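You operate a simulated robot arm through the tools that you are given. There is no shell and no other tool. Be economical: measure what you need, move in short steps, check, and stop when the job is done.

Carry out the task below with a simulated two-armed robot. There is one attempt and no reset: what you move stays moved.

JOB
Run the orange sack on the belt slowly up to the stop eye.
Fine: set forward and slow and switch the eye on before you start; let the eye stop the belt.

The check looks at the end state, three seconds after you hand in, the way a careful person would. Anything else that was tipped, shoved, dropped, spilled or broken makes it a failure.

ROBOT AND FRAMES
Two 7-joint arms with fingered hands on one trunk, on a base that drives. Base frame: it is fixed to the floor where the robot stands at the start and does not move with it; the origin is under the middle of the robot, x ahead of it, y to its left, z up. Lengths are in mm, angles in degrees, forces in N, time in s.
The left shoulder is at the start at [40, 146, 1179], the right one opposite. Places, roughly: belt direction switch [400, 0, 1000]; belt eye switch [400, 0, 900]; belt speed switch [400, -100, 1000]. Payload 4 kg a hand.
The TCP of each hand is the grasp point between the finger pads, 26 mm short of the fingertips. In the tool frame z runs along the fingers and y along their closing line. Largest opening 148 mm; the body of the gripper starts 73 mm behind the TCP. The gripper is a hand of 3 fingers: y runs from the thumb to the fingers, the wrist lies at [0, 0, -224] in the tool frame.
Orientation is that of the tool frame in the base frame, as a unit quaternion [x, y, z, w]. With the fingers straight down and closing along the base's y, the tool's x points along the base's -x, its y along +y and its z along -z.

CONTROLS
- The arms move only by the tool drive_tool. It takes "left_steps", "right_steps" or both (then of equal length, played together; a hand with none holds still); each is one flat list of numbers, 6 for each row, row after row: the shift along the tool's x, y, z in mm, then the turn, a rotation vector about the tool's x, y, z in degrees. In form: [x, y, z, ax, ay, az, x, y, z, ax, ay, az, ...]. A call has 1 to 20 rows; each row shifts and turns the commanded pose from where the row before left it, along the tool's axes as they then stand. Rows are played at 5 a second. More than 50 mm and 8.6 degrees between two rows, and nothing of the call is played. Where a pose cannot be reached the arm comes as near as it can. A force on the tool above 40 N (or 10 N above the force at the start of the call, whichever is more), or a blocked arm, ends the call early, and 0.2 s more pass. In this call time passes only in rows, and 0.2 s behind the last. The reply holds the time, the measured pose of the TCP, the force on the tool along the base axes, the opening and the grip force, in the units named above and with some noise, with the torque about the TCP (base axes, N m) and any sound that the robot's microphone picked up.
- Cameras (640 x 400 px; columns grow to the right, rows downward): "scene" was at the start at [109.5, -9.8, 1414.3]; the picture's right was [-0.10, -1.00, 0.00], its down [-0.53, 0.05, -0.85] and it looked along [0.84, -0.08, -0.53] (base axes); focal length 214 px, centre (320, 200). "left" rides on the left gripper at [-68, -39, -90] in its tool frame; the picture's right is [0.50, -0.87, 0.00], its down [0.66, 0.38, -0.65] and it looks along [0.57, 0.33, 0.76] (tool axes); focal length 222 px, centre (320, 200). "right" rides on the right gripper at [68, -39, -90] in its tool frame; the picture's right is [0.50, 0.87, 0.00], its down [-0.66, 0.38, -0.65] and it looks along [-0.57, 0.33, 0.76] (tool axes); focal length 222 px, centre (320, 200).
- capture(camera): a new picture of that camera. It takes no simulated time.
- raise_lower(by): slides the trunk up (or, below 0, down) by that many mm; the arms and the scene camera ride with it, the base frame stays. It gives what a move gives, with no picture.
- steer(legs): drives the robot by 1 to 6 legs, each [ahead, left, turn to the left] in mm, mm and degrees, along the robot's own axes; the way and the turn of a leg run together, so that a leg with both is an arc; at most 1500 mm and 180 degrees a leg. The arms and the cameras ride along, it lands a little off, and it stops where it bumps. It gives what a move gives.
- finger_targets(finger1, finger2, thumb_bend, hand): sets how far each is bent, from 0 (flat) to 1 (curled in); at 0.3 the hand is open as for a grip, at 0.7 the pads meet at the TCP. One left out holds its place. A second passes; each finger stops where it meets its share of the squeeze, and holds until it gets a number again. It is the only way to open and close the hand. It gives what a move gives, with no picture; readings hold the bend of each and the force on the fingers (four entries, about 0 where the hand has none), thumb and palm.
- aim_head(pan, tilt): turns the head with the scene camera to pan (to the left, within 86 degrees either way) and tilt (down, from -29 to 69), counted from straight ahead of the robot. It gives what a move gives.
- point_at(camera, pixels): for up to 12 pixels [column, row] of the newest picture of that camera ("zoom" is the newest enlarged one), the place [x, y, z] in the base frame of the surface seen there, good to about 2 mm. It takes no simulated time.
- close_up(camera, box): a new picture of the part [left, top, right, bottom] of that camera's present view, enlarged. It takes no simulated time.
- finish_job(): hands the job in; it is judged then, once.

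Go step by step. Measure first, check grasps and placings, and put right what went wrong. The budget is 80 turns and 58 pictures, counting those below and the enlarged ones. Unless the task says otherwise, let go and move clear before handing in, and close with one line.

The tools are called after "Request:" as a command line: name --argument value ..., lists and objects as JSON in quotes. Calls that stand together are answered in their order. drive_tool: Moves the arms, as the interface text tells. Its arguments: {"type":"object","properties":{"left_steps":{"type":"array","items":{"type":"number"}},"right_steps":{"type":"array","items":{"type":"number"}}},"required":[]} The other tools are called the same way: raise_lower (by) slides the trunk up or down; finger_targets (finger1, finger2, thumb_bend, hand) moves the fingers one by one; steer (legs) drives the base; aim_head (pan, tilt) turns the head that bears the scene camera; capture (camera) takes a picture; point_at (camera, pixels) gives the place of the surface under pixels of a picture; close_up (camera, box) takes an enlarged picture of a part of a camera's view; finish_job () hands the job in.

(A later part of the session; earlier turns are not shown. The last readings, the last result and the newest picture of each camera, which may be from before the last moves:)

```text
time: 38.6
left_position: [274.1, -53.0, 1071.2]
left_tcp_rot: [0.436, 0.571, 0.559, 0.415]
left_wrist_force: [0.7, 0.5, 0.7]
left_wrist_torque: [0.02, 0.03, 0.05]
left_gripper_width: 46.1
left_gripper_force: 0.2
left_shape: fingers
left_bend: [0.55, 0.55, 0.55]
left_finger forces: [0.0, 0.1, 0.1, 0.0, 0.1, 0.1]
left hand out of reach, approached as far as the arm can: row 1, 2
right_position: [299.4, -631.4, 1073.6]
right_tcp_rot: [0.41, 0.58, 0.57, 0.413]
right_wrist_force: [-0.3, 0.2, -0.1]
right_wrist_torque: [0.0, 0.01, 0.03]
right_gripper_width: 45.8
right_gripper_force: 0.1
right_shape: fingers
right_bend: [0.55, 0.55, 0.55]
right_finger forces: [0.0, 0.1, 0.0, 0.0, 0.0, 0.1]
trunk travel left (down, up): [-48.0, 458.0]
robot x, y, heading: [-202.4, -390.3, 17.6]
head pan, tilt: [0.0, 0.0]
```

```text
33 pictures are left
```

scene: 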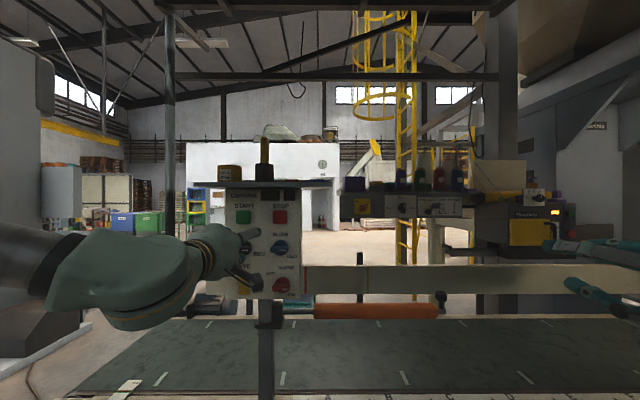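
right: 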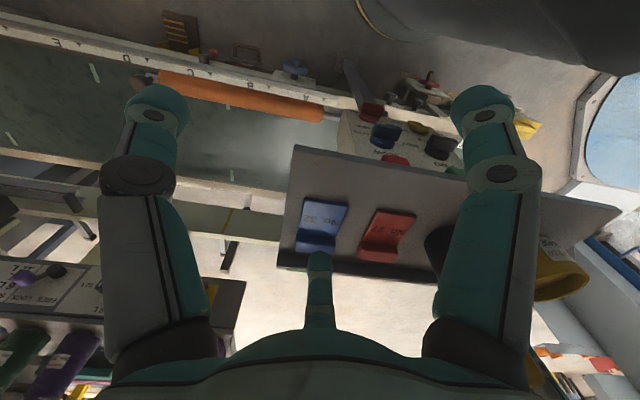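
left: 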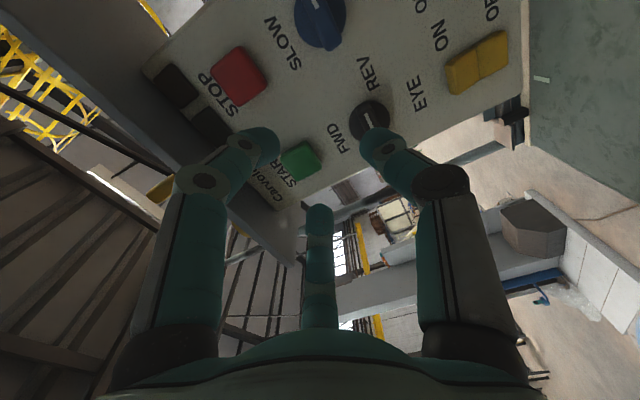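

The arm has a floor at this roll, so the trunk and base will do the fine positioning: down 38, base left about 28.

Request:
raise_lower --by -38

Request:
steer --legs '[[0, 30, 0]]'

Request:
drive_tool --left_steps '[0, 0, 10, 0, 0, 0, 0, 0, 10, 0, 0, 0]'

```text
time: 39.4
left_position: [273.6, -53.2, 1034.4]
left_tcp_rot: [0.435, 0.571, 0.56, 0.414]
left_wrist_force: [0.5, -0.2, 0.5]
left_wrist_torque: [-0.02, 0.02, -0.02]
left_gripper_width: 45.7
left_gripper_force: 0.0
left_shape: fingers
left_bend: [0.55, 0.55, 0.55]
left_finger forces: [0.0, 0.0, 0.1, 0.1, 0.0, 0.0]
right_position: [299.1, -631.9, 1036.2]
right_tcp_rot: [0.41, 0.58, 0.57, 0.413]
right_wrist_force: [0.7, -0.4, -0.2]
right_wrist_torque: [0.03, 0.0, 0.01]
right_gripper_width: 45.8
right_gripper_force: 0.1
right_shape: fingers
right_bend: [0.55, 0.55, 0.55]
right_finger forces: [0.0, 0.0, 0.0, 0.0, 0.0, 0.0]
trunk travel left (down, up): [-10.0, 496.0]
robot x, y, heading: [-207.2, -386.3, 17.7]
head pan, tilt: [0.0, 0.0]
```

```text
time: 40.2
left_position: [265.1, -23.3, 1034.2]
left_tcp_rot: [0.435, 0.57, 0.559, 0.416]
left_wrist_force: [-0.8, 0.7, 0.2]
left_wrist_torque: [-0.01, -0.01, 0.0]
left_gripper_width: 46.0
left_gripper_force: 0.1
left_shape: fingers
left_bend: [0.55, 0.55, 0.55]
left_finger forces: [0.1, 0.0, 0.0, 0.0, 0.0, 0.0]
right_position: [289.7, -601.6, 1036.1]
right_tcp_rot: [0.41, 0.58, 0.57, 0.413]
right_wrist_force: [0.0, 0.3, 0.1]
right_wrist_torque: [-0.02, 0.01, -0.04]
right_gripper_width: 45.9
right_gripper_force: 0.0
right_shape: fingers
right_bend: [0.55, 0.55, 0.55]
right_finger forces: [0.0, 0.1, 0.0, 0.0, 0.0, 0.0]
trunk travel left (down, up): [-10.0, 496.0]
robot x, y, heading: [-215.6, -362.5, 17.8]
head pan, tilt: [0.0, 0.0]
```

```text
time: 40.9
left_position: [283.9, -17.0, 1034.8]
left_tcp_rot: [0.436, 0.572, 0.558, 0.414]
left_wrist_force: [-0.1, -0.1, 0.1]
left_wrist_torque: [0.01, 0.01, 0.0]
left_gripper_width: 45.9
left_gripper_force: 0.1
left_shape: fingers
left_bend: [0.55, 0.55, 0.55]
left_finger forces: [0.0, 0.0, 0.1, 0.1, 0.1, 0.0]
right_position: [290.8, -601.5, 1036.2]
right_tcp_rot: [0.41, 0.58, 0.57, 0.413]
right_wrist_force: [-0.1, -0.6, -0.5]
right_wrist_torque: [-0.04, -0.03, 0.0]
right_gripper_width: 45.8
right_gripper_force: 0.0
right_shape: fingers
right_bend: [0.55, 0.55, 0.55]
right_finger forces: [0.1, 0.0, 0.1, 0.1, 0.1, 0.0]
trunk travel left (down, up): [-10.0, 496.0]
robot x, y, heading: [-215.9, -362.0, 17.5]
head pan, tilt: [0.0, 0.0]
```

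Forward motion works cleanly; 89 mm remain to the bar face, lateral error about 5 mm. I'll advance 60 and look.

Request:
drive_tool --left_steps '[-2, 0, 20, 0, 0, 0, -1, 0, 20, 0, 0, 0, 0, 0, 20, 0, 0, 0]'

Request:
capture --camera "left"

Request:
close_up --camera "scene" --box '[200, 180, 330, 310]'

```text
time: 41.6
left_position: [342.7, 0.3, 1033.8]
left_tcp_rot: [0.435, 0.57, 0.56, 0.414]
left_wrist_force: [-0.1, -0.1, -0.3]
left_wrist_torque: [0.01, 0.01, -0.01]
left_gripper_width: 46.0
left_gripper_force: 0.1
left_shape: fingers
left_bend: [0.55, 0.55, 0.55]
left_finger forces: [0.1, 0.0, 0.0, 0.0, 0.0, 0.1]
left hand out of reach, approached as far as the arm can: row 2
right_position: [291.5, -602.4, 1035.9]
right_tcp_rot: [0.41, 0.58, 0.571, 0.413]
right_wrist_force: [0.6, -0.5, -0.9]
right_wrist_torque: [-0.05, 0.0, -0.02]
right_gripper_width: 45.8
right_gripper_force: 0.0
right_shape: fingers
right_bend: [0.55, 0.55, 0.55]
right_finger forces: [0.1, 0.0, 0.0, 0.1, 0.0, 0.0]
trunk travel left (down, up): [-10.0, 496.0]
robot x, y, heading: [-217.9, -364.6, 17.7]
head pan, tilt: [0.0, 0.0]
```

```text
32 pictures are left
```

left: 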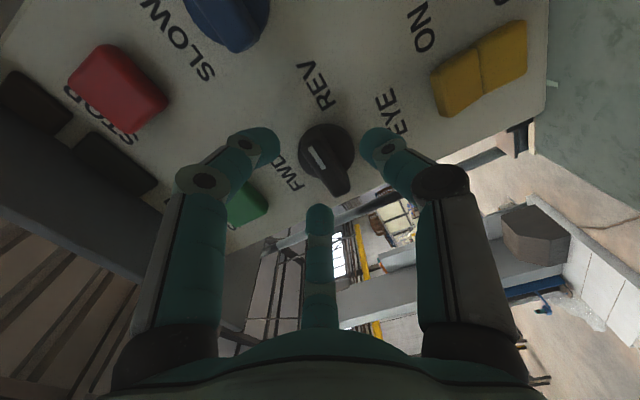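

```text
3.08 times, centred on (265, 245) of scene
```

zoom: 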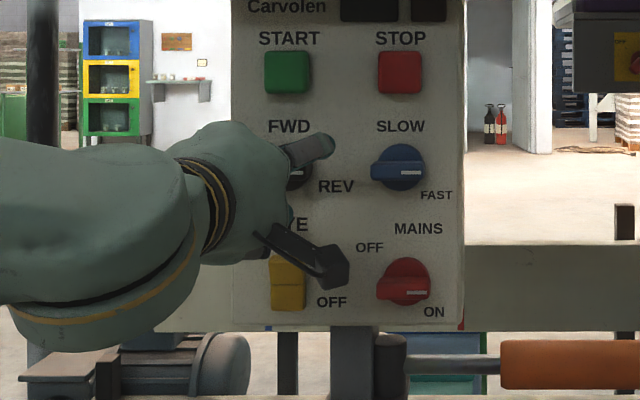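

The bar sits at (325,165), between the three fingertips at (250,145), (385,145) and (320,215). I'll advance 18 mm and then close.

Request:
drive_tool --left_steps '[0, 0, 9, 0, 0, 0, 0, 0, 9, 0, 0, 0]'

Request:
finger_targets --hand "left" --finger1 0.72 --finger2 0.72 --thumb_bend 0.72

Request:
capture --camera "left"

```text
time: 42.2
left_position: [358.8, 3.5, 1033.5]
left_tcp_rot: [0.434, 0.571, 0.56, 0.416]
left_wrist_force: [0.4, 0.1, 0.5]
left_wrist_torque: [0.0, 0.0, 0.0]
left_gripper_width: 46.0
left_gripper_force: 0.1
left_shape: fingers
left_bend: [0.55, 0.55, 0.55]
left_finger forces: [0.1, 0.1, 0.0, 0.0, 0.0, 0.0]
right_position: [290.7, -604.1, 1035.9]
right_tcp_rot: [0.41, 0.58, 0.57, 0.414]
right_wrist_force: [-0.7, 1.0, 0.2]
right_wrist_torque: [0.04, -0.02, -0.06]
right_gripper_width: 45.7
right_gripper_force: 0.1
right_shape: fingers
right_bend: [0.55, 0.55, 0.55]
right_finger forces: [0.0, 0.0, 0.1, 0.0, 0.0, 0.0]
trunk travel left (down, up): [-10.0, 496.0]
robot x, y, heading: [-216.9, -365.7, 17.6]
head pan, tilt: [0.0, 0.0]
```

```text
time: 43.2
left_position: [359.1, 3.7, 1033.5]
left_tcp_rot: [0.436, 0.57, 0.56, 0.414]
left_wrist_force: [3.0, 1.1, 1.4]
left_wrist_torque: [0.03, -0.03, -0.01]
left_gripper_width: 13.3
left_gripper_force: 9.4
left_shape: fingers
left_bend: [0.66, 0.66, 0.67]
left_finger forces: [5.2, 5.1, 0.0, 0.0, 8.2, 0.1]
right_position: [291.4, -602.6, 1035.5]
right_tcp_rot: [0.411, 0.58, 0.57, 0.413]
right_wrist_force: [0.5, 0.2, -0.5]
right_wrist_torque: [0.0, -0.02, 0.01]
right_gripper_width: 46.1
right_gripper_force: 0.1
right_shape: fingers
right_bend: [0.55, 0.55, 0.55]
right_finger forces: [0.1, 0.0, 0.0, 0.0, 0.0, 0.0]
trunk travel left (down, up): [-10.0, 496.0]
robot x, y, heading: [-215.7, -363.5, 17.8]
head pan, tilt: [0.0, 0.0]
```

```text
30 pictures are left
```

left: 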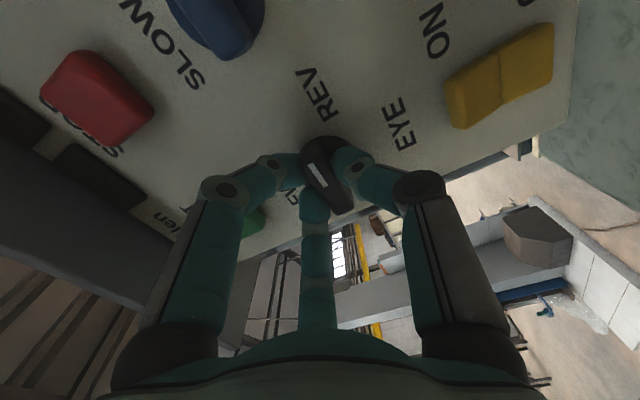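

Gripped: width 13.3 mm matches the bar, with balanced finger forces. Now I'll twist 90° counter-clockwise to FWD.

Request:
drive_tool --left_steps '[0, 0, 0, 0, 0, -8.2, 0, 0, 0, 0, 0, -8.2, 0, 0, 0, 0, 0, -8.2, 0, 0, 0, 0, 0, -8.2, 0, 0, 0, 0, 0, -8.2, 0, 0, 0, 0, 0, -8.2, 0, 0, 0, 0, 0, -8.2, 0, 0, 0, 0, 0, -8.2, 0, 0, 0, 0, 0, -8.2, 0, 0, 0, 0, 0, -8.2, 0, 0, 0, 0, 0, -8]'

Request:
capture --camera "left"

```text
time: 45.6
left_position: [357.3, 6.8, 1033.4]
left_tcp_rot: [-0.098, 0.711, 0.101, 0.689]
left_wrist_force: [3.8, 13.7, 7.6]
left_wrist_torque: [0.07, -0.22, 0.22]
left_gripper_width: 13.1
left_gripper_force: 10.6
left_shape: fingers
left_bend: [0.64, 0.66, 0.68]
left_finger forces: [8.5, 8.7, 0.0, 0.0, 4.1, 0.1]
right_position: [290.6, -600.7, 1035.5]
right_tcp_rot: [0.41, 0.58, 0.57, 0.414]
right_wrist_force: [0.0, 0.1, 0.9]
right_wrist_torque: [0.01, 0.03, -0.03]
right_gripper_width: 45.9
right_gripper_force: 0.0
right_shape: fingers
right_bend: [0.55, 0.55, 0.55]
right_finger forces: [0.0, 0.0, 0.0, 0.0, 0.1, 0.0]
trunk travel left (down, up): [-10.0, 496.0]
robot x, y, heading: [-217.8, -366.5, 17.8]
head pan, tilt: [0.0, 0.0]
```

```text
29 pictures are left
```

left: 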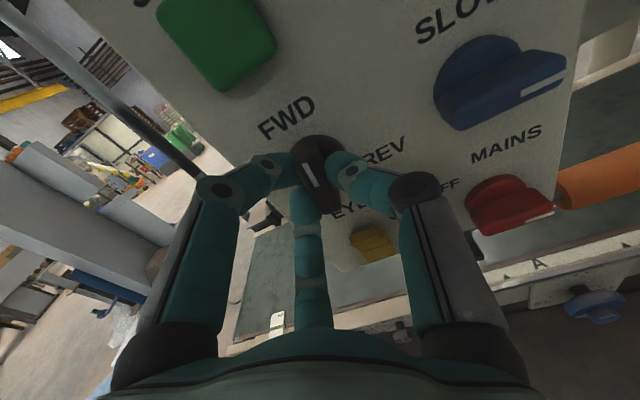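

The FWD knob mark now points up to FWD. I'll release and back off.

Request:
finger_targets --hand "left" --finger1 0.55 --finger2 0.55 --thumb_bend 0.55

Request:
drive_tool --left_steps '[0, 0, -15, 0, 0, 0, 0, 0, -20, 0, 0, 0, 0, 0, -20, 0, 0, 0, 0, 0, -15, 0, 0, 0]'

Request:
drive_tool --left_steps '[0, 0, 0, 0, 0, 8.2, 0, 0, 0, 0, 0, 8.2, 0, 0, 0, 0, 0, 8.2, 0, 0, 0, 0, 0, 8.2, 0, 0, 0, 0, 0, 8.2, 0, 0, 0, 0, 0, 8.2, 0, 0, 0, 0, 0, 8.2, 0, 0, 0, 0, 0, 8.2, 0, 0, 0, 0, 0, 8.2, 0, 0, 0, 0, 0, 8.2, 0, 0, 0, 0, 0, 8]'

Request:
steer --legs '[[0, -98, 0]]'

Request:
capture --camera "left"

```text
time: 46.6
left_position: [357.3, 4.2, 1033.4]
left_tcp_rot: [-0.095, 0.712, 0.101, 0.689]
left_wrist_force: [-0.7, -0.1, -0.5]
left_wrist_torque: [-0.05, -0.01, 0.03]
left_gripper_width: 45.3
left_gripper_force: 0.3
left_shape: fingers
left_bend: [0.55, 0.54, 0.55]
left_finger forces: [0.1, 0.5, 0.0, 0.1, 0.0, 0.0]
right_position: [291.4, -603.6, 1035.6]
right_tcp_rot: [0.41, 0.58, 0.57, 0.414]
right_wrist_force: [1.2, -0.4, -0.8]
right_wrist_torque: [-0.02, 0.03, 0.01]
right_gripper_width: 45.8
right_gripper_force: 0.1
right_shape: fingers
right_bend: [0.55, 0.55, 0.55]
right_finger forces: [0.0, 0.0, 0.0, 0.0, 0.2, 0.0]
trunk travel left (down, up): [-10.0, 496.0]
robot x, y, heading: [-215.7, -361.2, 17.9]
head pan, tilt: [0.0, 0.0]
```

```text
time: 47.6
left_position: [287.8, -15.4, 1036.5]
left_tcp_rot: [-0.096, 0.711, 0.102, 0.689]
left_wrist_force: [0.2, 0.8, 0.1]
left_wrist_torque: [-0.05, 0.01, 0.0]
left_gripper_width: 45.2
left_gripper_force: 0.1
left_shape: fingers
left_bend: [0.55, 0.55, 0.55]
left_finger forces: [0.0, 0.0, 0.1, 0.0, 0.0, 0.1]
right_position: [290.9, -602.9, 1035.4]
right_tcp_rot: [0.409, 0.58, 0.57, 0.413]
right_wrist_force: [0.5, 0.4, -0.8]
right_wrist_torque: [0.02, 0.01, -0.01]
right_gripper_width: 45.8
right_gripper_force: 0.0
right_shape: fingers
right_bend: [0.55, 0.55, 0.55]
right_finger forces: [0.0, 0.1, 0.0, 0.1, 0.0, 0.0]
trunk travel left (down, up): [-10.0, 496.0]
robot x, y, heading: [-216.6, -362.1, 17.6]
head pan, tilt: [0.0, 0.0]
```

```text
time: 50.0
left_position: [291.1, -15.6, 1035.2]
left_tcp_rot: [0.436, 0.57, 0.56, 0.414]
left_wrist_force: [-0.7, -0.1, 0.3]
left_wrist_torque: [-0.01, 0.02, -0.04]
left_gripper_width: 45.4
left_gripper_force: 0.0
left_shape: fingers
left_bend: [0.55, 0.55, 0.55]
left_finger forces: [0.1, 0.1, 0.1, 0.1, 0.1, 0.0]
right_position: [291.4, -602.1, 1036.6]
right_tcp_rot: [0.41, 0.58, 0.569, 0.414]
right_wrist_force: [-0.2, -0.3, -0.9]
right_wrist_torque: [0.03, 0.0, -0.01]
right_gripper_width: 46.2
right_gripper_force: 0.2
right_shape: fingers
right_bend: [0.55, 0.55, 0.55]
right_finger forces: [0.0, 0.1, 0.0, 0.1, 0.0, 0.0]
trunk travel left (down, up): [-10.0, 496.0]
robot x, y, heading: [-215.4, -362.7, 17.7]
head pan, tilt: [0.0, 0.0]
```

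```text
time: 51.2
left_position: [321.7, -111.9, 1036.3]
left_tcp_rot: [0.435, 0.57, 0.56, 0.415]
left_wrist_force: [1.1, 0.2, 1.0]
left_wrist_torque: [0.01, 0.0, 0.03]
left_gripper_width: 45.3
left_gripper_force: 0.2
left_shape: fingers
left_bend: [0.55, 0.55, 0.55]
left_finger forces: [0.0, 0.1, 0.0, 0.1, 0.0, 0.0]
right_position: [321.4, -700.3, 1036.6]
right_tcp_rot: [0.41, 0.58, 0.57, 0.413]
right_wrist_force: [0.1, 0.3, 0.4]
right_wrist_torque: [-0.01, 0.0, 0.0]
right_gripper_width: 45.9
right_gripper_force: 0.0
right_shape: fingers
right_bend: [0.55, 0.55, 0.55]
right_finger forces: [0.0, 0.1, 0.0, 0.0, 0.0, 0.0]
trunk travel left (down, up): [-10.0, 496.0]
robot x, y, heading: [-187.0, -458.8, 17.7]
head pan, tilt: [0.0, 0.0]
```

```text
28 pictures are left
```

left: 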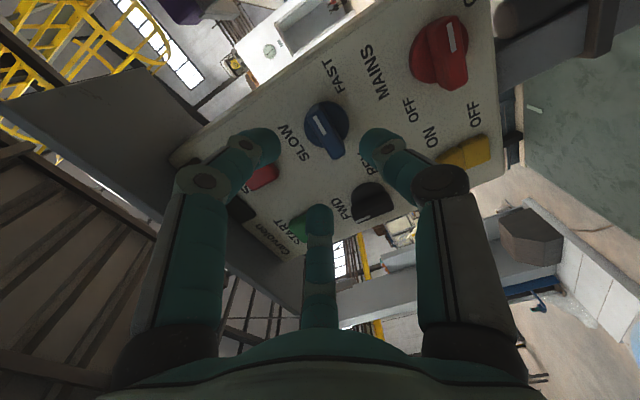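

Lined up: 83 mm from the SLOW knob, about 1 mm off laterally. I'll advance 71 and grip.

Request:
drive_tool --left_steps '[0, 0, 20, 0, 0, 0, 0, 0, 20, 0, 0, 0, 0, 0, 16, 0, 0, 0, 0, 0, 15, 0, 0, 0]'

Request:
finger_targets --hand "left" --finger1 0.72 --finger2 0.72 --thumb_bend 0.72

Request:
capture --camera "left"

```text
time: 52.2
left_position: [389.0, -92.3, 1032.1]
left_tcp_rot: [0.435, 0.571, 0.56, 0.415]
left_wrist_force: [-0.2, -0.4, 0.0]
left_wrist_torque: [0.02, 0.0, 0.01]
left_gripper_width: 45.3
left_gripper_force: 0.0
left_shape: fingers
left_bend: [0.55, 0.55, 0.55]
left_finger forces: [0.0, 0.0, 0.1, 0.0, 0.0, 0.0]
right_position: [322.4, -699.1, 1036.3]
right_tcp_rot: [0.41, 0.58, 0.57, 0.413]
right_wrist_force: [-0.1, 0.4, 0.1]
right_wrist_torque: [0.02, -0.02, 0.02]
right_gripper_width: 45.8
right_gripper_force: 0.1
right_shape: fingers
right_bend: [0.55, 0.55, 0.55]
right_finger forces: [0.1, 0.0, 0.0, 0.0, 0.0, 0.0]
trunk travel left (down, up): [-10.0, 496.0]
robot x, y, heading: [-184.7, -457.9, 17.9]
head pan, tilt: [0.0, 0.0]
```

```text
time: 53.2
left_position: [390.6, -91.5, 1033.4]
left_tcp_rot: [0.436, 0.57, 0.56, 0.415]
left_wrist_force: [2.4, 0.9, 3.2]
left_wrist_torque: [0.0, -0.06, -0.01]
left_gripper_width: 13.4
left_gripper_force: 9.5
left_shape: fingers
left_bend: [0.66, 0.66, 0.67]
left_finger forces: [5.4, 5.3, 0.0, 0.1, 8.2, 0.1]
right_position: [322.3, -699.4, 1035.3]
right_tcp_rot: [0.409, 0.581, 0.57, 0.413]
right_wrist_force: [0.4, -0.4, 0.6]
right_wrist_torque: [-0.02, 0.03, -0.01]
right_gripper_width: 46.1
right_gripper_force: 0.1
right_shape: fingers
right_bend: [0.55, 0.55, 0.55]
right_finger forces: [0.1, 0.0, 0.1, 0.0, 0.0, 0.0]
trunk travel left (down, up): [-10.0, 496.0]
robot x, y, heading: [-187.1, -453.6, 17.8]
head pan, tilt: [0.0, 0.0]
```

```text
27 pictures are left
```

left: 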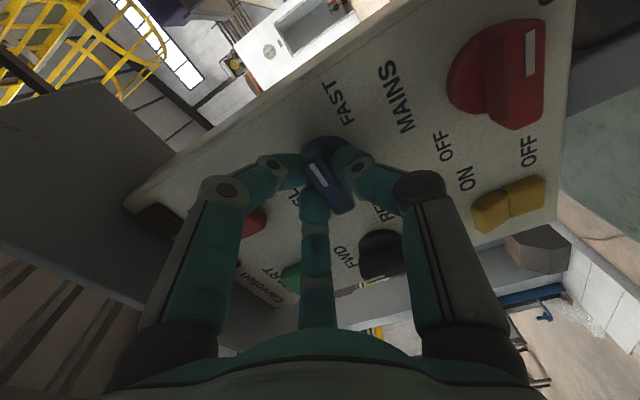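

Same good grip (13.4 mm) on the blue bar. I'll twist 90° CCW to SLOW, then release and back off.

Request:
drive_tool --left_steps '[0, 0, 0, 0, 0, -8.2, 0, 0, 0, 0, 0, -8.2, 0, 0, 0, 0, 0, -8.2, 0, 0, 0, 0, 0, -8.2, 0, 0, 0, 0, 0, -8.2, 0, 0, 0, 0, 0, -8.2, 0, 0, 0, 0, 0, -8.2, 0, 0, 0, 0, 0, -8.2, 0, 0, 0, 0, 0, -8.2, 0, 0, 0, 0, 0, -8.2, 0, 0, 0, 0, 0, -8]'

Request:
finger_targets --hand "left" --finger1 0.55 --finger2 0.55 --thumb_bend 0.55

Request:
drive_tool --left_steps '[0, 0, -15, 0, 0, 0, 0, 0, -20, 0, 0, 0, 0, 0, -20, 0, 0, 0, 0, 0, -25, 0, 0, 0]'

Request:
capture --camera "left"

Request:
finger_targets --hand "left" --finger1 0.7 --finger2 0.7 --thumb_bend 0.7

Request:
close_up --camera "scene" --box '[140, 170, 300, 310]'

```text
time: 55.6
left_position: [388.7, -87.3, 1034.7]
left_tcp_rot: [-0.099, 0.71, 0.101, 0.69]
left_wrist_force: [-1.0, 13.1, 7.9]
left_wrist_torque: [0.13, -0.24, 0.26]
left_gripper_width: 12.8
left_gripper_force: 11.3
left_shape: fingers
left_bend: [0.64, 0.66, 0.68]
left_finger forces: [8.8, 9.5, 0.0, 0.0, 4.1, 0.1]
right_position: [320.5, -696.3, 1036.1]
right_tcp_rot: [0.409, 0.58, 0.569, 0.414]
right_wrist_force: [0.7, 0.5, 0.4]
right_wrist_torque: [0.02, 0.02, 0.0]
right_gripper_width: 46.1
right_gripper_force: 0.1
right_shape: fingers
right_bend: [0.55, 0.55, 0.55]
right_finger forces: [0.0, 0.0, 0.1, 0.0, 0.0, 0.0]
trunk travel left (down, up): [-10.0, 496.0]
robot x, y, heading: [-185.5, -462.0, 17.7]
head pan, tilt: [0.0, 0.0]
```

```text
time: 56.6
left_position: [389.9, -90.9, 1035.6]
left_tcp_rot: [-0.096, 0.711, 0.102, 0.689]
left_wrist_force: [-0.1, -0.3, -1.1]
left_wrist_torque: [0.0, 0.01, 0.01]
left_gripper_width: 45.5
left_gripper_force: 0.4
left_shape: fingers
left_bend: [0.55, 0.54, 0.55]
left_finger forces: [0.0, 0.7, 0.0, 0.1, 0.1, 0.1]
right_position: [321.3, -698.5, 1036.8]
right_tcp_rot: [0.41, 0.58, 0.57, 0.413]
right_wrist_force: [0.4, -0.7, 0.6]
right_wrist_torque: [-0.01, -0.04, -0.01]
right_gripper_width: 45.7
right_gripper_force: 0.0
right_shape: fingers
right_bend: [0.55, 0.55, 0.55]
right_finger forces: [0.1, 0.1, 0.0, 0.0, 0.0, 0.0]
trunk travel left (down, up): [-10.0, 496.0]
robot x, y, heading: [-182.2, -459.5, 17.9]
head pan, tilt: [0.0, 0.0]
```

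```text
time: 57.6
left_position: [311.6, -112.0, 1036.5]
left_tcp_rot: [-0.097, 0.711, 0.102, 0.689]
left_wrist_force: [-0.5, 0.7, 0.1]
left_wrist_torque: [0.0, 0.01, 0.0]
left_gripper_width: 45.3
left_gripper_force: 0.0
left_shape: fingers
left_bend: [0.55, 0.55, 0.55]
left_finger forces: [0.1, 0.0, 0.1, 0.0, 0.0, 0.0]
right_position: [321.4, -698.4, 1035.8]
right_tcp_rot: [0.41, 0.58, 0.57, 0.413]
right_wrist_force: [0.2, 0.2, -0.4]
right_wrist_torque: [-0.04, 0.02, -0.01]
right_gripper_width: 45.9
right_gripper_force: 0.0
right_shape: fingers
right_bend: [0.55, 0.55, 0.55]
right_finger forces: [0.0, 0.1, 0.1, 0.0, 0.2, 0.0]
trunk travel left (down, up): [-10.0, 496.0]
robot x, y, heading: [-184.6, -457.7, 17.9]
head pan, tilt: [0.0, 0.0]
```

```text
26 pictures are left
```

left: 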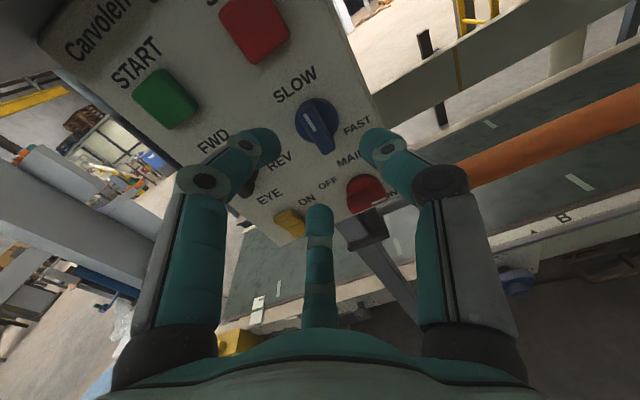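

```text
time: 58.6
left_position: [312.0, -111.6, 1035.4]
left_tcp_rot: [-0.096, 0.711, 0.102, 0.689]
left_wrist_force: [0.3, -0.5, -0.6]
left_wrist_torque: [0.01, -0.02, 0.0]
left_gripper_width: 0.3
left_gripper_force: 0.1
left_shape: fingers
left_bend: [0.69, 0.69, 0.7]
left_finger forces: [0.1, 0.0, 0.0, 0.1, 0.0, 0.0]
right_position: [321.6, -698.9, 1036.1]
right_tcp_rot: [0.409, 0.58, 0.57, 0.414]
right_wrist_force: [0.4, 0.3, -0.5]
right_wrist_torque: [0.02, 0.01, -0.03]
right_gripper_width: 45.7
right_gripper_force: 0.1
right_shape: fingers
right_bend: [0.55, 0.55, 0.55]
right_finger forces: [0.1, 0.1, 0.0, 0.1, 0.1, 0.0]
trunk travel left (down, up): [-10.0, 496.0]
robot x, y, heading: [-183.5, -457.2, 17.9]
head pan, tilt: [0.0, 0.0]
```

```text
2.86 times, centred on (220, 240) of scene
```

zoom: 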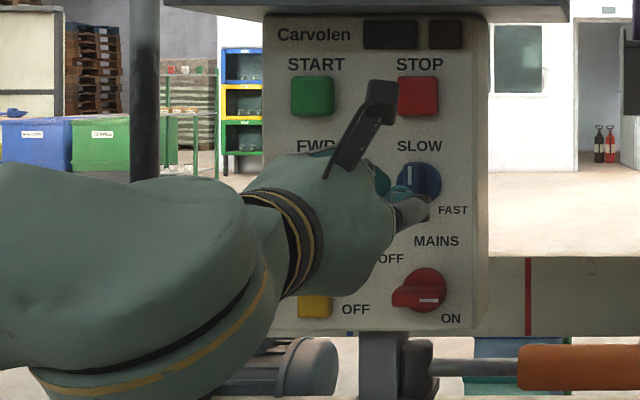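

SLOW mark is up. The rocker's top stands about 7 mm prouder than its bottom, so the eye is OFF and I must press the upper half. With fingers closed, I'll shift the base left 98 and lower the hand in front of the rocker.

Request:
steer --legs '[[0, 98, 0]]'

Request:
drive_tool --left_steps '[26, 0, 0, 0, 0, 0, 26, 0, 0, 0, 0, 0, 25, 0, 0, 0, 0, 0]'

Request:
capture --camera "left"

```text
time: 59.7
left_position: [282.8, -18.7, 1036.1]
left_tcp_rot: [-0.096, 0.711, 0.102, 0.689]
left_wrist_force: [0.1, 0.3, -0.3]
left_wrist_torque: [0.0, 0.0, 0.0]
left_gripper_width: 0.2
left_gripper_force: 0.1
left_shape: fingers
left_bend: [0.69, 0.69, 0.7]
left_finger forces: [0.0, 0.1, 0.1, 0.0, 0.0, 0.1]
right_position: [291.9, -604.8, 1037.7]
right_tcp_rot: [0.41, 0.58, 0.57, 0.414]
right_wrist_force: [-0.3, 1.0, 0.1]
right_wrist_torque: [-0.02, 0.02, -0.02]
right_gripper_width: 45.7
right_gripper_force: 0.1
right_shape: fingers
right_bend: [0.55, 0.55, 0.55]
right_finger forces: [0.0, 0.1, 0.0, 0.1, 0.1, 0.1]
trunk travel left (down, up): [-10.0, 496.0]
robot x, y, heading: [-215.8, -365.2, 17.9]
head pan, tilt: [0.0, 0.0]
```

```text
time: 60.5
left_position: [284.2, -19.2, 1037.1]
left_tcp_rot: [-0.096, 0.711, 0.102, 0.689]
left_wrist_force: [1.4, -0.8, -0.1]
left_wrist_torque: [0.02, 0.03, 0.0]
left_gripper_width: 0.3
left_gripper_force: 0.1
left_shape: fingers
left_bend: [0.69, 0.69, 0.7]
left_finger forces: [0.0, 0.0, 0.1, 0.1, 0.0, 0.0]
left hand out of reach, approached as far as the arm can: row 1, 2, 3
right_position: [291.9, -606.7, 1036.2]
right_tcp_rot: [0.41, 0.579, 0.57, 0.414]
right_wrist_force: [0.7, 0.0, -0.1]
right_wrist_torque: [-0.01, 0.01, 0.06]
right_gripper_width: 45.9
right_gripper_force: 0.1
right_shape: fingers
right_bend: [0.55, 0.55, 0.55]
right_finger forces: [0.1, 0.1, 0.0, 0.0, 0.0, 0.0]
trunk travel left (down, up): [-10.0, 496.0]
robot x, y, heading: [-217.0, -363.3, 17.8]
head pan, tilt: [0.0, 0.0]
```

```text
24 pictures are left
```

left: 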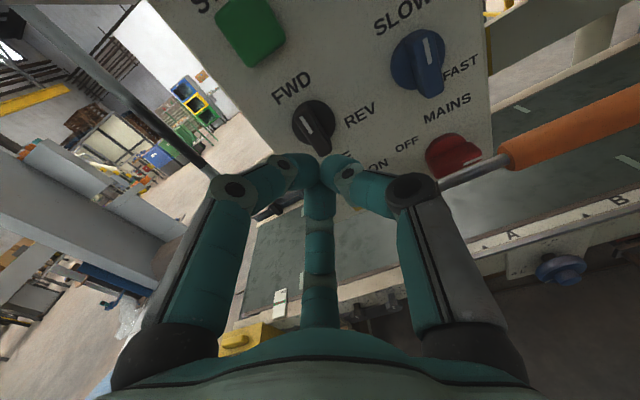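

The limit is probably the arm being too folded (wrist about 355 mm from the shoulder). I'll back the base 120 mm and then lower the hand while extending.

Request:
steer --legs '[[-140, 0, 0]]'

Request:
drive_tool --left_steps '[0, 0, 40, 0, 0, 0, 0, 0, 40, 0, 0, 0, 10, 0, 40, 0, 0, 0, 25, 0, 10, 0, 0, 0, 25, 0, 5, 0, 0, 0, 20, 0, 0, 0, 0, 0]'

Request:
capture --camera "left"

Request:
close_up --camera "scene" --box '[200, 180, 330, 310]'

```text
time: 61.9
left_position: [150.6, -63.6, 1036.8]
left_tcp_rot: [-0.096, 0.71, 0.102, 0.69]
left_wrist_force: [-0.8, -0.2, 0.1]
left_wrist_torque: [0.02, 0.0, -0.01]
left_gripper_width: 0.4
left_gripper_force: 0.2
left_shape: fingers
left_bend: [0.69, 0.69, 0.7]
left_finger forces: [0.0, 0.0, 0.1, 0.0, 0.0, 0.1]
right_position: [157.9, -649.3, 1037.0]
right_tcp_rot: [0.41, 0.58, 0.57, 0.414]
right_wrist_force: [-0.8, 0.2, -0.4]
right_wrist_torque: [0.03, 0.01, 0.04]
right_gripper_width: 45.8
right_gripper_force: 0.1
right_shape: fingers
right_bend: [0.55, 0.55, 0.55]
right_finger forces: [0.0, 0.0, 0.0, 0.0, 0.0, 0.0]
trunk travel left (down, up): [-10.0, 496.0]
robot x, y, heading: [-347.5, -405.6, 17.7]
head pan, tilt: [0.0, 0.0]
```

```text
time: 63.3
left_position: [267.1, -29.3, 1023.9]
left_tcp_rot: [-0.096, 0.711, 0.102, 0.689]
left_wrist_force: [0.1, -0.3, 0.8]
left_wrist_torque: [-0.02, -0.03, 0.0]
left_gripper_width: 0.2
left_gripper_force: 0.1
left_shape: fingers
left_bend: [0.69, 0.69, 0.7]
left_finger forces: [0.0, 0.0, 0.1, 0.0, 0.0, 0.0]
left hand out of reach, approached as far as the arm can: row 4, 5, 6
right_position: [157.3, -648.9, 1036.0]
right_tcp_rot: [0.41, 0.58, 0.57, 0.414]
right_wrist_force: [0.4, 0.3, 0.1]
right_wrist_torque: [-0.01, -0.03, 0.0]
right_gripper_width: 46.0
right_gripper_force: 0.0
right_shape: fingers
right_bend: [0.55, 0.55, 0.55]
right_finger forces: [0.0, 0.1, 0.1, 0.0, 0.0, 0.0]
trunk travel left (down, up): [-10.0, 496.0]
robot x, y, heading: [-350.4, -405.7, 17.7]
head pan, tilt: [0.0, 0.0]
```

```text
23 pictures are left
```

left: 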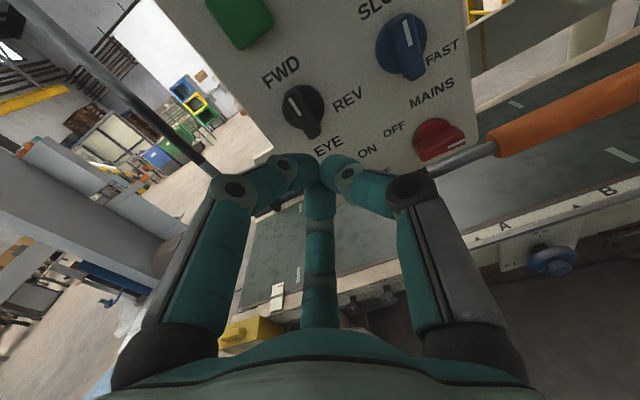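

```text
3.08 times, centred on (265, 245) of scene
```

zoom: 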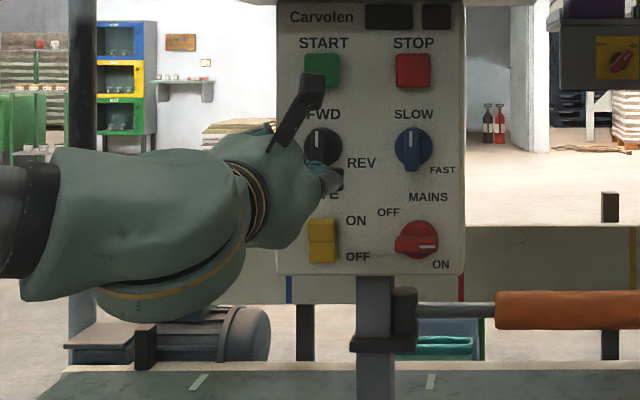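

Still limited at z about 1024; probably wrist bend at level pitch. I'll pitch the fingers 40° down and then lower, which this arm handles better.

Request:
drive_tool --left_steps '[0, 0, -15, 0, 8, 0, 0, 0, -15, 0, 8, 0, 0, 0, 0, 0, 8, 0, 0, 0, 0, 0, 8, 0, 0, 0, 0, 0, 8, 0, 15, 0, 13, 0, 0, 0, 15, 0, 13, 0, 0, 0, 15, 0, 13, 0, 0, 0]'

Request:
capture --camera "left"

```text
time: 65.1
left_position: [237.6, -36.4, 968.2]
left_tcp_rot: [-0.125, 0.904, 0.062, 0.403]
left_wrist_force: [-0.1, -0.1, -0.1]
left_wrist_torque: [0.0, -0.03, 0.01]
left_gripper_width: 0.5
left_gripper_force: 0.1
left_shape: fingers
left_bend: [0.69, 0.69, 0.7]
left_finger forces: [0.0, 0.1, 0.0, 0.0, 0.0, 0.0]
right_position: [158.4, -648.9, 1035.9]
right_tcp_rot: [0.41, 0.579, 0.569, 0.415]
right_wrist_force: [0.0, 0.9, 0.0]
right_wrist_torque: [0.01, 0.0, -0.01]
right_gripper_width: 45.8
right_gripper_force: 0.1
right_shape: fingers
right_bend: [0.55, 0.55, 0.55]
right_finger forces: [0.0, 0.1, 0.0, 0.0, 0.0, 0.0]
trunk travel left (down, up): [-10.0, 496.0]
robot x, y, heading: [-348.3, -408.9, 17.5]
head pan, tilt: [0.0, 0.0]
```

```text
21 pictures are left
```

left: 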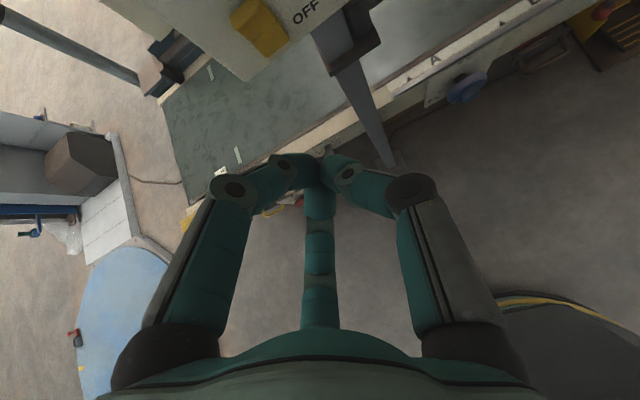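

Reached: tip at about (256,-31,951), pitched 42° down. I'll advance 110 mm and lower 6, then look.

Request:
drive_tool --left_steps '[-14.6, 0, 16.4, 0, 0, 0, -14.6, 0, 16.4, 0, 0, 0, -14.6, 0, 16.4, 0, 0, 0, -14.6, 2, 16.4, 0, 0, 0, -14.6, 2, 16.4, 0, 0, 0, 4.5, 0, 4, 0, 0, 0]'

Request:
capture --camera "left"

Request:
close_up --camera "scene" --box '[220, 180, 330, 290]'

```text
time: 66.5
left_position: [342.0, -3.1, 961.8]
left_tcp_rot: [-0.124, 0.904, 0.062, 0.405]
left_wrist_force: [0.8, -0.3, 0.1]
left_wrist_torque: [-0.02, 0.03, -0.02]
left_gripper_width: 0.2
left_gripper_force: 0.0
left_shape: fingers
left_bend: [0.69, 0.69, 0.7]
left_finger forces: [0.0, 0.1, 0.1, 0.1, 0.1, 0.0]
right_position: [158.5, -648.6, 1037.0]
right_tcp_rot: [0.411, 0.579, 0.569, 0.414]
right_wrist_force: [-1.0, -0.2, -0.4]
right_wrist_torque: [0.0, -0.03, 0.01]
right_gripper_width: 45.8
right_gripper_force: 0.0
right_shape: fingers
right_bend: [0.55, 0.55, 0.55]
right_finger forces: [0.0, 0.1, 0.0, 0.0, 0.1, 0.0]
trunk travel left (down, up): [-10.0, 496.0]
robot x, y, heading: [-347.8, -405.0, 17.2]
head pan, tilt: [0.0, 0.0]
```

```text
20 pictures are left
```

left: 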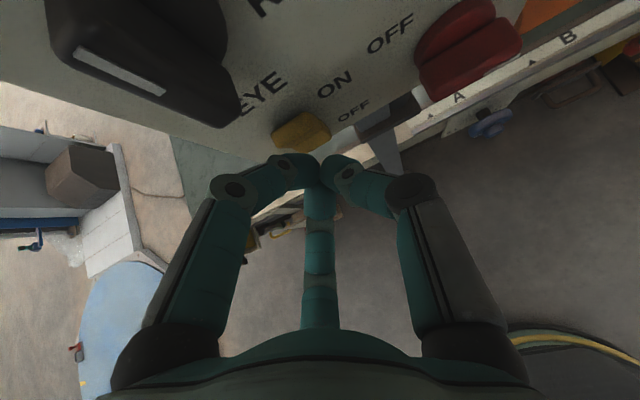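

```text
3.64 times, centred on (275, 235) of scene
```

zoom: 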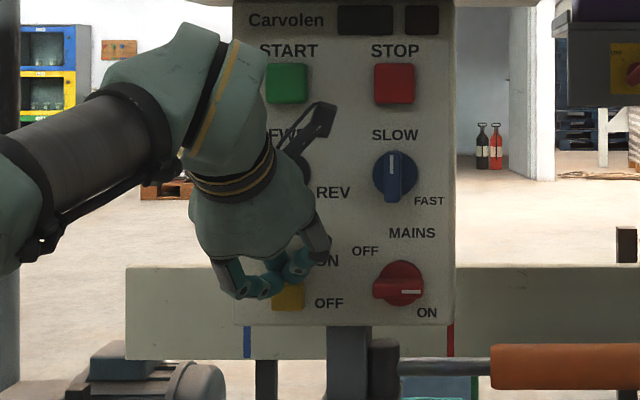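

The rocker's upper face is just ahead of the tips at (300,130), about 27 mm to go. I'll approach in small steps, reading the force.

Request:
drive_tool --left_steps '[-6.7, 2, 7.5, 0, 0, 0, -4.7, 2, 5.2, 0, 0, 0, -3.3, 0, 3.7, 0, 0, 0]'

Request:
drive_tool --left_steps '[-2, 0, 2.2, 0, 0, 0, -2, 0, 2.2, 0, 0, 0]'

Request:
capture --camera "left"

```text
time: 67.3
left_position: [353.4, 4.8, 956.1]
left_tcp_rot: [-0.124, 0.904, 0.062, 0.404]
left_wrist_force: [0.2, 0.7, 0.1]
left_wrist_torque: [0.03, -0.01, -0.01]
left_gripper_width: 0.3
left_gripper_force: 0.1
left_shape: fingers
left_bend: [0.69, 0.69, 0.7]
left_finger forces: [0.0, 0.0, 0.1, 0.1, 0.0, 0.0]
left hand out of reach, approached as far as the arm can: row 2, 3
right_position: [157.8, -649.1, 1035.6]
right_tcp_rot: [0.41, 0.58, 0.57, 0.413]
right_wrist_force: [-0.5, -0.5, -0.5]
right_wrist_torque: [-0.02, 0.01, -0.03]
right_gripper_width: 45.9
right_gripper_force: 0.1
right_shape: fingers
right_bend: [0.55, 0.55, 0.55]
right_finger forces: [0.0, 0.0, 0.0, 0.0, 0.1, 0.0]
trunk travel left (down, up): [-10.0, 496.0]
robot x, y, heading: [-353.0, -408.3, 17.5]
head pan, tilt: [0.0, 0.0]
```

```text
time: 67.9
left_position: [355.2, 6.0, 956.2]
left_tcp_rot: [-0.124, 0.903, 0.063, 0.406]
left_wrist_force: [-0.5, 0.8, -0.8]
left_wrist_torque: [-0.02, 0.02, -0.02]
left_gripper_width: 0.4
left_gripper_force: 0.1
left_shape: fingers
left_bend: [0.69, 0.69, 0.7]
left_finger forces: [0.0, 0.0, 0.0, 0.1, 0.0, 0.0]
left hand out of reach, approached as far as the arm can: row 2
right_position: [157.9, -649.5, 1035.3]
right_tcp_rot: [0.41, 0.579, 0.57, 0.414]
right_wrist_force: [-0.5, -0.3, 1.0]
right_wrist_torque: [-0.01, -0.03, 0.02]
right_gripper_width: 45.9
right_gripper_force: 0.1
right_shape: fingers
right_bend: [0.55, 0.55, 0.55]
right_finger forces: [0.0, 0.1, 0.0, 0.0, 0.0, 0.1]
trunk travel left (down, up): [-10.0, 496.0]
robot x, y, heading: [-348.1, -402.9, 17.5]
head pan, tilt: [0.0, 0.0]
```

```text
18 pictures are left
```

left: 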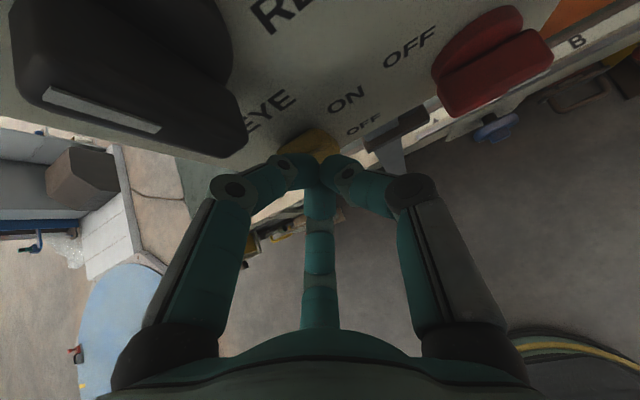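

The arm is now at its far limit, with about 12 mm to go. I'll pull the hand back, move the base 60 forward, then press with the arm.

Request:
drive_tool --left_steps '[16.5, 0, -18.5, 0, 0, 0, 16.5, 0, -18.5, 0, 0, 0, 13.3, 0, -15, 0, 0, 0]'

Request:
steer --legs '[[50, 0, 0]]'

```text
time: 68.7
left_position: [289.2, -13.9, 955.3]
left_tcp_rot: [-0.125, 0.904, 0.062, 0.405]
left_wrist_force: [-0.3, 0.8, -0.4]
left_wrist_torque: [0.03, -0.01, -0.02]
left_gripper_width: 0.0
left_gripper_force: 0.0
left_shape: fingers
left_bend: [0.69, 0.69, 0.7]
left_finger forces: [0.0, 0.0, 0.0, 0.0, 0.1, 0.0]
right_position: [158.2, -649.4, 1035.5]
right_tcp_rot: [0.41, 0.579, 0.57, 0.414]
right_wrist_force: [1.1, 0.5, -1.0]
right_wrist_torque: [-0.05, 0.02, -0.02]
right_gripper_width: 45.8
right_gripper_force: 0.0
right_shape: fingers
right_bend: [0.55, 0.55, 0.55]
right_finger forces: [0.0, 0.0, 0.0, 0.0, 0.1, 0.0]
trunk travel left (down, up): [-10.0, 496.0]
robot x, y, heading: [-346.8, -409.3, 17.8]
head pan, tilt: [0.0, 0.0]
```

```text
time: 69.6
left_position: [339.2, 2.3, 954.1]
left_tcp_rot: [-0.124, 0.904, 0.062, 0.404]
left_wrist_force: [-0.4, 0.1, -0.1]
left_wrist_torque: [-0.02, -0.03, -0.01]
left_gripper_width: 0.2
left_gripper_force: 0.0
left_shape: fingers
left_bend: [0.69, 0.69, 0.7]
left_finger forces: [0.0, 0.1, 0.0, 0.0, 0.1, 0.0]
right_position: [207.7, -634.2, 1035.9]
right_tcp_rot: [0.411, 0.58, 0.569, 0.413]
right_wrist_force: [0.6, -0.2, -0.1]
right_wrist_torque: [0.02, 0.0, 0.01]
right_gripper_width: 46.0
right_gripper_force: 0.1
right_shape: fingers
right_bend: [0.55, 0.55, 0.55]
right_finger forces: [0.0, 0.0, 0.0, 0.0, 0.0, 0.0]
trunk travel left (down, up): [-10.0, 496.0]
robot x, y, heading: [-299.5, -389.8, 17.6]
head pan, tilt: [0.0, 0.0]
```

Request:
drive_tool --left_steps '[-6.3, 0, -5.6, 0, 0, 0, -7.3, 0, 8.2, 0, 0, 0, -6, 0, 6.7, 0, 0, 0, -2, 0, 2.2, 0, 0, 0, -2, 0, 2.2, 0, 0, 0]'

Request:
drive_tool --left_steps '[-2, 0, 2.2, 0, 0, 0, -2, 0, 2.2, 0, 0, 0]'

Request:
capture --camera "left"

```text
time: 70.8
left_position: [362.4, 8.7, 965.1]
left_tcp_rot: [-0.124, 0.904, 0.062, 0.404]
left_wrist_force: [-0.2, 0.0, 0.5]
left_wrist_torque: [-0.03, 0.01, 0.03]
left_gripper_width: 0.0
left_gripper_force: 0.0
left_shape: fingers
left_bend: [0.7, 0.69, 0.7]
left_finger forces: [0.0, 0.0, 0.0, 0.1, 0.0, 0.1]
right_position: [206.5, -634.0, 1036.7]
right_tcp_rot: [0.41, 0.58, 0.569, 0.414]
right_wrist_force: [0.2, 0.3, 0.6]
right_wrist_torque: [-0.04, -0.01, -0.02]
right_gripper_width: 45.7
right_gripper_force: 0.1
right_shape: fingers
right_bend: [0.55, 0.55, 0.55]
right_finger forces: [0.0, 0.1, 0.0, 0.1, 0.1, 0.0]
trunk travel left (down, up): [-10.0, 496.0]
robot x, y, heading: [-299.2, -390.6, 17.5]
head pan, tilt: [0.0, 0.0]
```

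```text
time: 71.4
left_position: [366.6, 11.4, 964.7]
left_tcp_rot: [-0.125, 0.904, 0.063, 0.404]
left_wrist_force: [-4.0, -0.2, 1.3]
left_wrist_torque: [0.03, -0.01, 0.01]
left_gripper_width: 0.0
left_gripper_force: 3.3
left_shape: fingers
left_bend: [0.71, 0.69, 0.7]
left_finger forces: [5.8, 0.0, 0.1, 0.0, 0.0, 0.0]
right_position: [205.8, -633.4, 1036.0]
right_tcp_rot: [0.411, 0.58, 0.569, 0.414]
right_wrist_force: [0.0, 0.0, 0.1]
right_wrist_torque: [-0.01, -0.02, -0.01]
right_gripper_width: 45.9
right_gripper_force: 0.1
right_shape: fingers
right_bend: [0.55, 0.55, 0.55]
right_finger forces: [0.0, 0.0, 0.0, 0.0, 0.0, 0.0]
trunk travel left (down, up): [-10.0, 496.0]
robot x, y, heading: [-301.9, -390.0, 18.0]
head pan, tilt: [0.0, 0.0]
```

```text
17 pictures are left
```

left: 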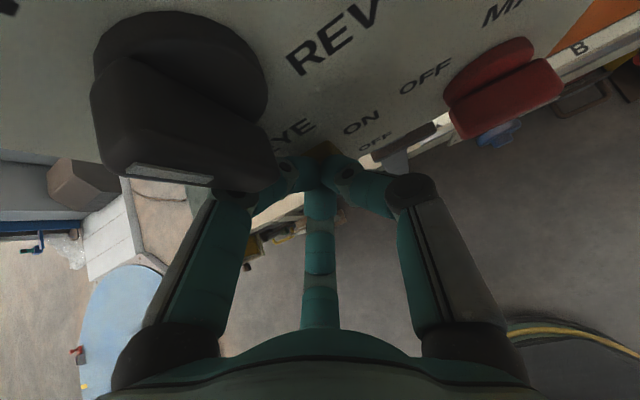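

Contact at finger 1 with 4–6 N. I'll press on in small steps.

Request:
drive_tool --left_steps '[-2, 0, 2.2, 0, 0, 0, -2, 0, 2.2, 0, 0, 0]'

Request:
drive_tool --left_steps '[-2, 0, 2.2, 0, 0, 0, -1.4, 0, 1.5, 0, 0, 0]'

```text
time: 72.0
left_position: [368.4, 11.9, 965.9]
left_tcp_rot: [-0.124, 0.904, 0.062, 0.403]
left_wrist_force: [-27.2, -8.4, -2.5]
left_wrist_torque: [-0.11, 0.41, -0.15]
left_gripper_width: 0.1
left_gripper_force: 17.5
left_shape: fingers
left_bend: [0.71, 0.69, 0.7]
left_finger forces: [11.3, 0.0, 0.1, 0.0, 23.1, 0.0]
right_position: [202.7, -634.2, 1038.0]
right_tcp_rot: [0.41, 0.579, 0.57, 0.414]
right_wrist_force: [-0.6, 0.4, -0.9]
right_wrist_torque: [0.0, 0.03, 0.0]
right_gripper_width: 45.9
right_gripper_force: 0.1
right_shape: fingers
right_bend: [0.55, 0.55, 0.55]
right_finger forces: [0.0, 0.1, 0.0, 0.0, 0.1, 0.0]
trunk travel left (down, up): [-10.0, 496.0]
robot x, y, heading: [-300.2, -390.7, 17.8]
head pan, tilt: [0.0, 0.0]
```

```text
time: 72.4
left_position: [371.2, 9.2, 964.2]
left_tcp_rot: [-0.125, 0.905, 0.06, 0.402]
left_wrist_force: [-20.7, -7.1, 3.8]
left_wrist_torque: [-0.1, 0.21, -0.12]
left_gripper_width: 0.1
left_gripper_force: 15.6
left_shape: fingers
left_bend: [0.71, 0.68, 0.71]
left_finger forces: [11.3, 0.0, 0.0, 0.0, 19.6, 0.0]
right_position: [202.5, -634.3, 1038.4]
right_tcp_rot: [0.41, 0.579, 0.57, 0.414]
right_wrist_force: [1.5, 0.6, -0.2]
right_wrist_torque: [0.02, -0.03, -0.01]
right_gripper_width: 45.8
right_gripper_force: 0.0
right_shape: fingers
right_bend: [0.55, 0.55, 0.55]
right_finger forces: [0.0, 0.0, 0.1, 0.1, 0.0, 0.0]
trunk travel left (down, up): [-10.0, 496.0]
robot x, y, heading: [-301.4, -393.5, 17.7]
head pan, tilt: [0.0, 0.0]
stopped in row 2 (left hand): the force on the tool passed its limit at 44 N (the readings are from after the stop); the commanded pose is now the measured one
```

The force reached the limit; the rocker has either flipped or bottomed out. I'll back off and look.

Request:
drive_tool --left_steps '[4, 0, -4.5, 0, 0, 0, 14, 0, -16, 0, 0, 0, 16.5, 0, -18.5, 0, 0, 0, 16.5, 0, -18.5, 0, 0, 0]'

Request:
capture --camera "left"

Request:
close_up --camera "scene" --box '[220, 180, 330, 290]'

```text
time: 73.4
left_position: [299.3, -8.8, 962.9]
left_tcp_rot: [-0.125, 0.906, 0.061, 0.401]
left_wrist_force: [-0.8, 0.2, 0.2]
left_wrist_torque: [0.01, 0.02, 0.02]
left_gripper_width: 0.0
left_gripper_force: 0.1
left_shape: fingers
left_bend: [0.7, 0.69, 0.7]
left_finger forces: [0.1, 0.1, 0.0, 0.0, 0.0, 0.0]
right_position: [204.6, -632.9, 1035.8]
right_tcp_rot: [0.41, 0.579, 0.57, 0.414]
right_wrist_force: [0.7, 0.1, -0.8]
right_wrist_torque: [0.01, 0.02, -0.01]
right_gripper_width: 45.8
right_gripper_force: 0.0
right_shape: fingers
right_bend: [0.55, 0.55, 0.55]
right_finger forces: [0.0, 0.1, 0.0, 0.1, 0.0, 0.1]
trunk travel left (down, up): [-10.0, 496.0]
robot x, y, heading: [-302.7, -395.0, 17.7]
head pan, tilt: [0.0, 0.0]
```

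```text
16 pictures are left
```

left: 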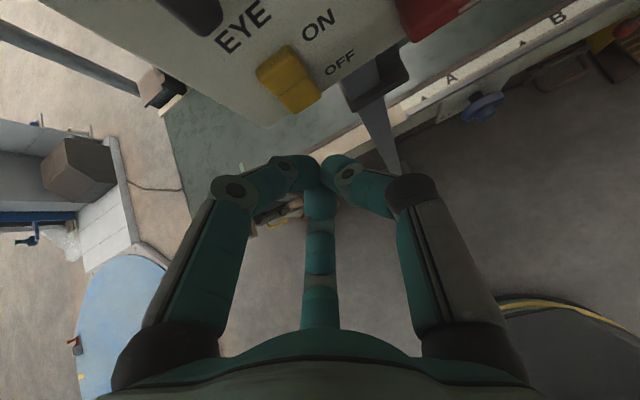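

```text
3.64 times, centred on (275, 235) of scene
```

zoom: 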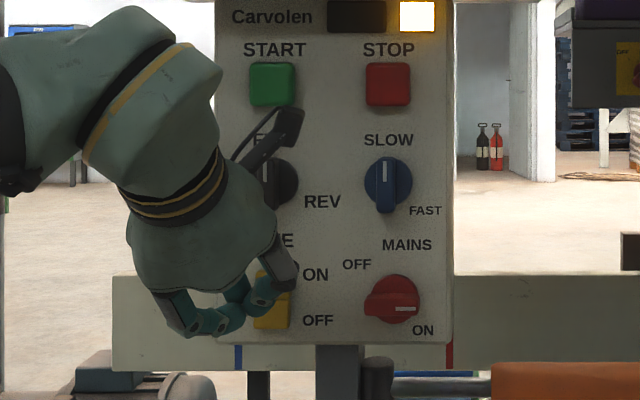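

An indicator lamp is now lit at the panel's top right (417,15 in the zoom), and the rocker looks flipped with its lower part outward. I'll verify with depth points.

Request:
point_at --camera "left" --pixels '[[268, 72], [275, 68], [284, 82], [290, 92], [297, 100]]'

Request:
point_at --camera "zoom" --pixels '[[375, 185], [384, 165], [386, 205], [270, 85], [266, 320], [270, 310]]'

```text
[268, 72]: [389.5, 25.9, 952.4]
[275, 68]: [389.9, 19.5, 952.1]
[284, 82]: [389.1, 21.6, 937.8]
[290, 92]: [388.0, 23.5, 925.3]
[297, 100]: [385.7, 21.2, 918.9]
```

```text
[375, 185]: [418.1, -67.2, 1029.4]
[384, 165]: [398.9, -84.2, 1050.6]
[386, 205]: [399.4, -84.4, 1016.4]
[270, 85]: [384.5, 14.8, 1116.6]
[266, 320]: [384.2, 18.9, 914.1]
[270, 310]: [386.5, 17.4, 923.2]
```

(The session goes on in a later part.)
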